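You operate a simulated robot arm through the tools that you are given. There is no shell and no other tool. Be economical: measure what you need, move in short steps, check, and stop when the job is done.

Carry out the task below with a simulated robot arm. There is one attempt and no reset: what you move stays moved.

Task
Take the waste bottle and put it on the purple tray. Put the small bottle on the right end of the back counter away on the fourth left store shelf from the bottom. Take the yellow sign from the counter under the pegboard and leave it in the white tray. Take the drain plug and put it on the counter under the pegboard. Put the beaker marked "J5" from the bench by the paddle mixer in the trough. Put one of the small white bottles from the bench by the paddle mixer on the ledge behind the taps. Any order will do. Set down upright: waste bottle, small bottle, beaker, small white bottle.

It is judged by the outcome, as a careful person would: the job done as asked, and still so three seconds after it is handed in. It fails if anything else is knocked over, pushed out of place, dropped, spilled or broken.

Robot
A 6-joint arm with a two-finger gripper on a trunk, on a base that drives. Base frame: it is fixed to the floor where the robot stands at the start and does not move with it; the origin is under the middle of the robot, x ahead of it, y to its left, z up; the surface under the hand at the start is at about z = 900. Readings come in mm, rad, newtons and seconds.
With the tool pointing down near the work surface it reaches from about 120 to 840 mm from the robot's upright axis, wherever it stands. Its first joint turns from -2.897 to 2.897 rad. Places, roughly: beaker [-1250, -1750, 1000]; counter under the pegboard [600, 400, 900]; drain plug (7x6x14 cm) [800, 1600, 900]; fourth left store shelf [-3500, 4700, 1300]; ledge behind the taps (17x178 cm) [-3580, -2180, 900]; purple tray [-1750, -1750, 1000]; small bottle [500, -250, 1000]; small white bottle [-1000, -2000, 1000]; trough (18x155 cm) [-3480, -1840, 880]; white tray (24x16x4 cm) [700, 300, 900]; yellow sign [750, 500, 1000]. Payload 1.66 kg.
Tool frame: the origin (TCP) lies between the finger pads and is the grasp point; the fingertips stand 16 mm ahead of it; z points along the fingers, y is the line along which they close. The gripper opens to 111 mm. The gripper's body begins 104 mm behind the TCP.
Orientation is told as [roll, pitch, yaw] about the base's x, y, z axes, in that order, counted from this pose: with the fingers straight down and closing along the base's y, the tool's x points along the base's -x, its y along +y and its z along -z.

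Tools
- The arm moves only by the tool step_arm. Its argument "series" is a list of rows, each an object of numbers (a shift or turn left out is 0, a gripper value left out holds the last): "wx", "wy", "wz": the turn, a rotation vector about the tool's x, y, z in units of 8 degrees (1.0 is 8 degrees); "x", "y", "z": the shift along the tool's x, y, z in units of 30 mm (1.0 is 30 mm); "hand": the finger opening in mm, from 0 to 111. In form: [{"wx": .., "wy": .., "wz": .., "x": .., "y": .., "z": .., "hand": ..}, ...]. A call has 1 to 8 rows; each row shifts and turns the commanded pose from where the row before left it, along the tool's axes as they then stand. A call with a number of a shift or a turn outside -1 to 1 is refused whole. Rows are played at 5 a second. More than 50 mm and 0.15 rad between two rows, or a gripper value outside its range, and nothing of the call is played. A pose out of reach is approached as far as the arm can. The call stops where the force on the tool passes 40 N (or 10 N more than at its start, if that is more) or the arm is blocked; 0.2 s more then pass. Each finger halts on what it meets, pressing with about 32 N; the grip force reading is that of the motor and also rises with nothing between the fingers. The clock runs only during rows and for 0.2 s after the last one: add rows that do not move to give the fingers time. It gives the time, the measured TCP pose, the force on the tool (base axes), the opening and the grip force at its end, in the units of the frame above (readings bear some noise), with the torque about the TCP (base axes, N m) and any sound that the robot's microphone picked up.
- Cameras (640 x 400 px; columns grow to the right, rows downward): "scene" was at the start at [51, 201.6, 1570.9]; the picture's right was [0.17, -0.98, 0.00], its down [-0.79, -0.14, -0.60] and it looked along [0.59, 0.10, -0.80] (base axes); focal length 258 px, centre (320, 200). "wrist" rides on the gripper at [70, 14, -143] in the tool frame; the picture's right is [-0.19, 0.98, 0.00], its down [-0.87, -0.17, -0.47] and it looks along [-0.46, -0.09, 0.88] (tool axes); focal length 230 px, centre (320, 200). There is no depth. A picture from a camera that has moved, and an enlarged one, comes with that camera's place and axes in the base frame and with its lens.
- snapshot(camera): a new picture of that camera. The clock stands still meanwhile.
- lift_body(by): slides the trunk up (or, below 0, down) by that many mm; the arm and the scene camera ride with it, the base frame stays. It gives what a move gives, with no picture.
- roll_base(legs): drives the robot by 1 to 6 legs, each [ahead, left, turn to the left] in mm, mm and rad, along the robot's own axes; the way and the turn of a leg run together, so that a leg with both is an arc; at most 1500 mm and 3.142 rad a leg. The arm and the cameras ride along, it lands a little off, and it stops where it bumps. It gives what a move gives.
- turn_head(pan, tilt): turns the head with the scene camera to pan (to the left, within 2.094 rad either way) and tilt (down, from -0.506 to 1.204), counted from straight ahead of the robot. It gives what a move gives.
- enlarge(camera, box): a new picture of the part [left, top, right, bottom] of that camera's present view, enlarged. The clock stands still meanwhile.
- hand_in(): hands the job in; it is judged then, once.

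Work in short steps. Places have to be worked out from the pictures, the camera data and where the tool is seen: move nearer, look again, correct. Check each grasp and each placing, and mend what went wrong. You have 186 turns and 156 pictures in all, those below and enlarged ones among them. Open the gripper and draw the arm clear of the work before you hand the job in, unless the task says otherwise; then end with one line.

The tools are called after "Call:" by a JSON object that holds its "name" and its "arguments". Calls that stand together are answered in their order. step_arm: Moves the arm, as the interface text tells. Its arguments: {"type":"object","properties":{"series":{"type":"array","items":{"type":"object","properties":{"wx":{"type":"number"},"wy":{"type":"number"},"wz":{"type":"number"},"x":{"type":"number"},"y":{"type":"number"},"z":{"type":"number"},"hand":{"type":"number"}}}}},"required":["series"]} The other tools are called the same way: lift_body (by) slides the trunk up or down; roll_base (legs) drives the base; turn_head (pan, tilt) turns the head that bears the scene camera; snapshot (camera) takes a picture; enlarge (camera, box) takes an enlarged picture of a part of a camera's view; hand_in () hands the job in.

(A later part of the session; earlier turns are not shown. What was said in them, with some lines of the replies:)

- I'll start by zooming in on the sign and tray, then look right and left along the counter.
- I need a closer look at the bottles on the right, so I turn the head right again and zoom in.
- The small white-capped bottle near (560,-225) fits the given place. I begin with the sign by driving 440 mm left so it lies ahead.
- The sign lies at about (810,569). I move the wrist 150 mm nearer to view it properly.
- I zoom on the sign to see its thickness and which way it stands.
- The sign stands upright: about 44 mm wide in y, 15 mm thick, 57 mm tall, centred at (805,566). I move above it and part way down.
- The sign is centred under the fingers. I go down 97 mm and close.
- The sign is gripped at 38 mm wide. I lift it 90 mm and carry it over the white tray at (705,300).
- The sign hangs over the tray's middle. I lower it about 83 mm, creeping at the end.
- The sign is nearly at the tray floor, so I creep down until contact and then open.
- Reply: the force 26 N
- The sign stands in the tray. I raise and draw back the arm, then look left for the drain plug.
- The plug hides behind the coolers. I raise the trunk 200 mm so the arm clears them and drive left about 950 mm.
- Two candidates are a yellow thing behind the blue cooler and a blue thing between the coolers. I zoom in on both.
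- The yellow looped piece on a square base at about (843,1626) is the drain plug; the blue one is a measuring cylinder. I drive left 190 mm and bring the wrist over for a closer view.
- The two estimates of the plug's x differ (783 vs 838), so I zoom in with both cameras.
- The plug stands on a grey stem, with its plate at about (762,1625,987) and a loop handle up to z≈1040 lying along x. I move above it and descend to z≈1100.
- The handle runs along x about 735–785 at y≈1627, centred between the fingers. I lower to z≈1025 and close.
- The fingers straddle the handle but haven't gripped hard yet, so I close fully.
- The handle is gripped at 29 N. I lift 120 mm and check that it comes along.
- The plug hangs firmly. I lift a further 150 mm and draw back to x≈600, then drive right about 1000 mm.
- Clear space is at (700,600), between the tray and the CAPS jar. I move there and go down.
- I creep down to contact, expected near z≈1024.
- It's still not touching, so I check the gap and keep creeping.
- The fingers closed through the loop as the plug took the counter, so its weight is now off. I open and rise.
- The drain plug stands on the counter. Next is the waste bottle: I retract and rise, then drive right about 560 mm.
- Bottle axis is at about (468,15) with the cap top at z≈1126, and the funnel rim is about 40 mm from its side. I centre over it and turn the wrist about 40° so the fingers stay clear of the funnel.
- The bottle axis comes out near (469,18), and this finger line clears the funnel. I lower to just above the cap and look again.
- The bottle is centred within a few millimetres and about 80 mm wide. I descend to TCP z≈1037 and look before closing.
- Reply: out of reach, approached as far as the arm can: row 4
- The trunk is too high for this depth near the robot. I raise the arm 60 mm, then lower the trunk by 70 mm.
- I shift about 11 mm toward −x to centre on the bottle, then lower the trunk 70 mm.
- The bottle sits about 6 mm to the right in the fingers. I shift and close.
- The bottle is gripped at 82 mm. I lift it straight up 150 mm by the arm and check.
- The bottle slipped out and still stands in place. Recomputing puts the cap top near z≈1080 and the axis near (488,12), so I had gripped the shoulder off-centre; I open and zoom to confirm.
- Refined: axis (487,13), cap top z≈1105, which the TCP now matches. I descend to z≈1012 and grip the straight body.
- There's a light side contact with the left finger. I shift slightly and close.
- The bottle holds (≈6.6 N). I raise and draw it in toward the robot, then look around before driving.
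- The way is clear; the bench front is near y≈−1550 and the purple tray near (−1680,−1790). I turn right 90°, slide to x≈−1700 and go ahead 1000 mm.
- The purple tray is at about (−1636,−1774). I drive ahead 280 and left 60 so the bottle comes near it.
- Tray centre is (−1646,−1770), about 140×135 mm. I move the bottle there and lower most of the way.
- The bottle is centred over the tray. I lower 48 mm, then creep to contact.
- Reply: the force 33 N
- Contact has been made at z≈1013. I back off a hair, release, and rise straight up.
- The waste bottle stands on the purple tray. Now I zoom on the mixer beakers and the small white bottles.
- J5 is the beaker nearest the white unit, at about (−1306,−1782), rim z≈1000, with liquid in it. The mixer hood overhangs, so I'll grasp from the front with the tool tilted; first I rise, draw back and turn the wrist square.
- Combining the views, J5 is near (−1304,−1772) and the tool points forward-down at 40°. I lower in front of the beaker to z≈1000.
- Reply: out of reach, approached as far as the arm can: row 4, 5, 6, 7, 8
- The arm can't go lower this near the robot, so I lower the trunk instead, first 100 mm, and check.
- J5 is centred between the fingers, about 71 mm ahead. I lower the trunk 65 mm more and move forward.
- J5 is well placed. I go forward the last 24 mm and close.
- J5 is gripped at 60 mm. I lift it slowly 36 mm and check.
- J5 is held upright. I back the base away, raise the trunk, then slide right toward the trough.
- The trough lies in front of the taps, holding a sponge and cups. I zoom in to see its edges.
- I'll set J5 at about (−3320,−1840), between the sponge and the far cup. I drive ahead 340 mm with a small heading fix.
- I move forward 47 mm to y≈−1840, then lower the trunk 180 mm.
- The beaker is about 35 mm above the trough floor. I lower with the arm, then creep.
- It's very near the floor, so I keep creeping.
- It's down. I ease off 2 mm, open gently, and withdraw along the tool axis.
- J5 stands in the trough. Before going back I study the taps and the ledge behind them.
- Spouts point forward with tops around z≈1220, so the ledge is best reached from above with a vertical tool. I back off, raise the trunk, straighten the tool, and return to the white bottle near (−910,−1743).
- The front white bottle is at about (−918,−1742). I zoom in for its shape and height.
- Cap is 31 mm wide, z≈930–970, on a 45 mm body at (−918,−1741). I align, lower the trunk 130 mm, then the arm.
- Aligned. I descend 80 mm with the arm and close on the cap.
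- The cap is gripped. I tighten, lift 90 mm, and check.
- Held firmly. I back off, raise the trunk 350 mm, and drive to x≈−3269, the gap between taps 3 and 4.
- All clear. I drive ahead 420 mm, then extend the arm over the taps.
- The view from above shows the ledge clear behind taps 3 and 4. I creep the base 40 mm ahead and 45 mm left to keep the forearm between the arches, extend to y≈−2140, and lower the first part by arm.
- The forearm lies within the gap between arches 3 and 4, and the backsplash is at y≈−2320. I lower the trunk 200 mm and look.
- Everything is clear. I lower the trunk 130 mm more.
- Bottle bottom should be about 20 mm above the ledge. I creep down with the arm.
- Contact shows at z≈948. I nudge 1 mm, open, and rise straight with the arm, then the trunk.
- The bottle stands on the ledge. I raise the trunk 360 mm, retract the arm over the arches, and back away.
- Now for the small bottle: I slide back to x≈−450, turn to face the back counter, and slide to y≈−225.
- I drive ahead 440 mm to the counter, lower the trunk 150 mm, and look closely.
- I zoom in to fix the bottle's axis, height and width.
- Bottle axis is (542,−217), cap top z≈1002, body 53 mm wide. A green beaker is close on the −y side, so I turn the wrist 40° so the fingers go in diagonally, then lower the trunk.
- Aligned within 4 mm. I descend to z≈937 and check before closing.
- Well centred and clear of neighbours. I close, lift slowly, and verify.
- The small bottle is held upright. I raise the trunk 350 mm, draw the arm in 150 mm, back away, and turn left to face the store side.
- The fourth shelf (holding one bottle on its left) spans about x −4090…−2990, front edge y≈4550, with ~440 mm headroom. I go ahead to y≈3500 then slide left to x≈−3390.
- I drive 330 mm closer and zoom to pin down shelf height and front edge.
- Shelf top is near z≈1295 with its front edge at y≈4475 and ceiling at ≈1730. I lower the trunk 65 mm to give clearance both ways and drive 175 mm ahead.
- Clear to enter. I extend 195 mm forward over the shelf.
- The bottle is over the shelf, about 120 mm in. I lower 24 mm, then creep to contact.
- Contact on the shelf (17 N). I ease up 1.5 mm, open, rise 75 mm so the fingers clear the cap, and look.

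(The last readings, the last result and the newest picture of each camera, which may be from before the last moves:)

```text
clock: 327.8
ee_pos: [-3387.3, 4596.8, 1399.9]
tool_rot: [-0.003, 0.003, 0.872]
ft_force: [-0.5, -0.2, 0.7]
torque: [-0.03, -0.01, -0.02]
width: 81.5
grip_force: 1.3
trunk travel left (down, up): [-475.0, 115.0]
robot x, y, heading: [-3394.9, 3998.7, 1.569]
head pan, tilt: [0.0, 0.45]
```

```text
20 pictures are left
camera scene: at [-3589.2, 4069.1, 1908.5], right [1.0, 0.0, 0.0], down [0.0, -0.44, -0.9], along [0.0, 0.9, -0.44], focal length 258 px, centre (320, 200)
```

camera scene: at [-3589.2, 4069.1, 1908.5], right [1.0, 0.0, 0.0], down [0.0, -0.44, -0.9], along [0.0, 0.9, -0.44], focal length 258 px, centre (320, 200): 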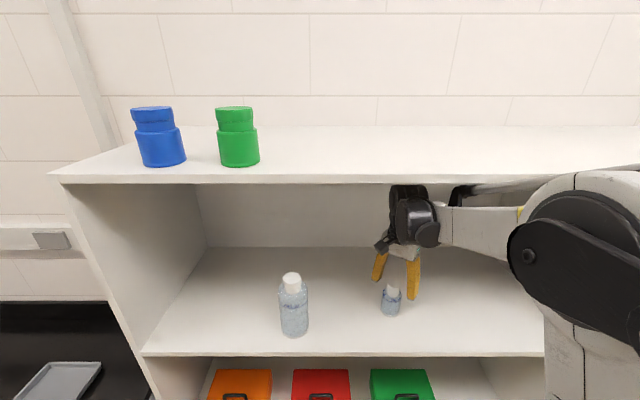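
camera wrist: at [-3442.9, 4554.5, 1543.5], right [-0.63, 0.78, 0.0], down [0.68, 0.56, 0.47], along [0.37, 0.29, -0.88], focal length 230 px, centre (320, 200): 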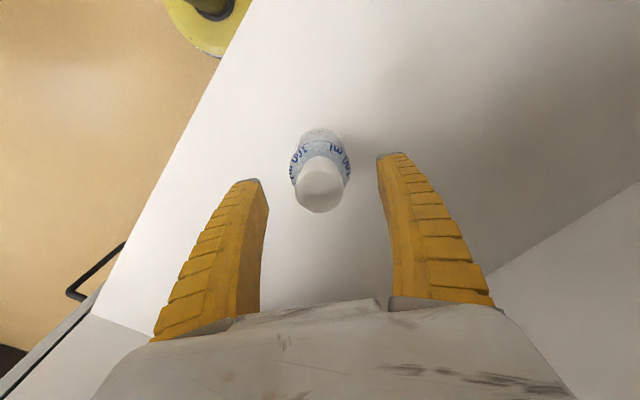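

The bottle stands on the fourth shelf. I withdraw along the gap direction (tool +x), which keeps both fingers clear of the cap, then straight back.

Call:
{"name": "step_arm", "arguments": {"series": [{"x": 1}, {"x": 1}, {"x": 1}, {"x": 0.9}, {"x": 0.767, "y": -0.642}, {"x": 0.767, "y": -0.642}, {"x": 0.767, "y": -0.642}, {}]}}

Call:
{"name": "roll_base", "arguments": {"legs": [[-350, 0, 0]]}}

Call:
{"name": "snapshot", "arguments": {"camera": "scene"}}

```text
clock: 329.6
ee_pos: [-3464.9, 4421.0, 1412.0]
tool_rot: [-0.002, 0.001, 0.873]
ft_force: [0.3, -0.3, -1.6]
torque: [-0.01, 0.01, 0.0]
width: 81.2
grip_force: 0.9
trunk travel left (down, up): [-475.0, 115.0]
robot x, y, heading: [-3398.1, 3992.3, 1.574]
head pan, tilt: [0.0, 0.45]
```

```text
clock: 331.9
ee_pos: [-3462.9, 4068.6, 1411.8]
tool_rot: [-0.001, -0.001, 0.871]
ft_force: [0.2, 0.0, -0.1]
torque: [0.03, 0.02, 0.02]
width: 81.1
grip_force: 0.3
trunk travel left (down, up): [-475.0, 115.0]
robot x, y, heading: [-3401.0, 3646.3, 1.57]
head pan, tilt: [0.0, 0.45]
```

```text
19 pictures are left
camera scene: at [-3589.8, 3716.7, 1911.3], right [1.0, 0.0, 0.0], down [0.0, -0.43, -0.9], along [0.0, 0.9, -0.43], focal length 258 px, centre (320, 200)
```

scene: 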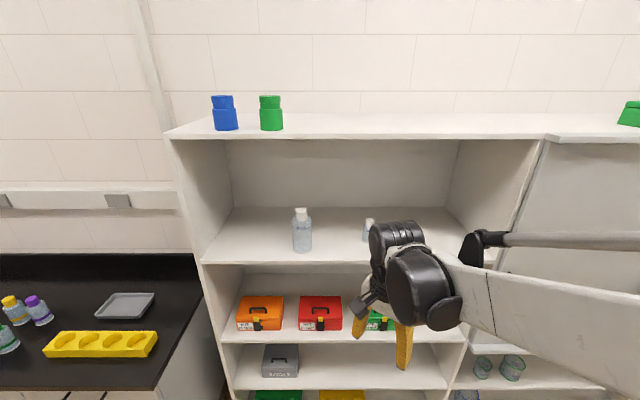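

Small bottle stands upright on the fourth shelf, and the gripper is open and clear. All six placings have been seen in place, so I hand in.

Call:
{"name": "hand_in", "arguments": {}}

```text
The job is handed in.
```

All six items are placed and handed in; after letting go of each one, I saw it standing where it was set down.
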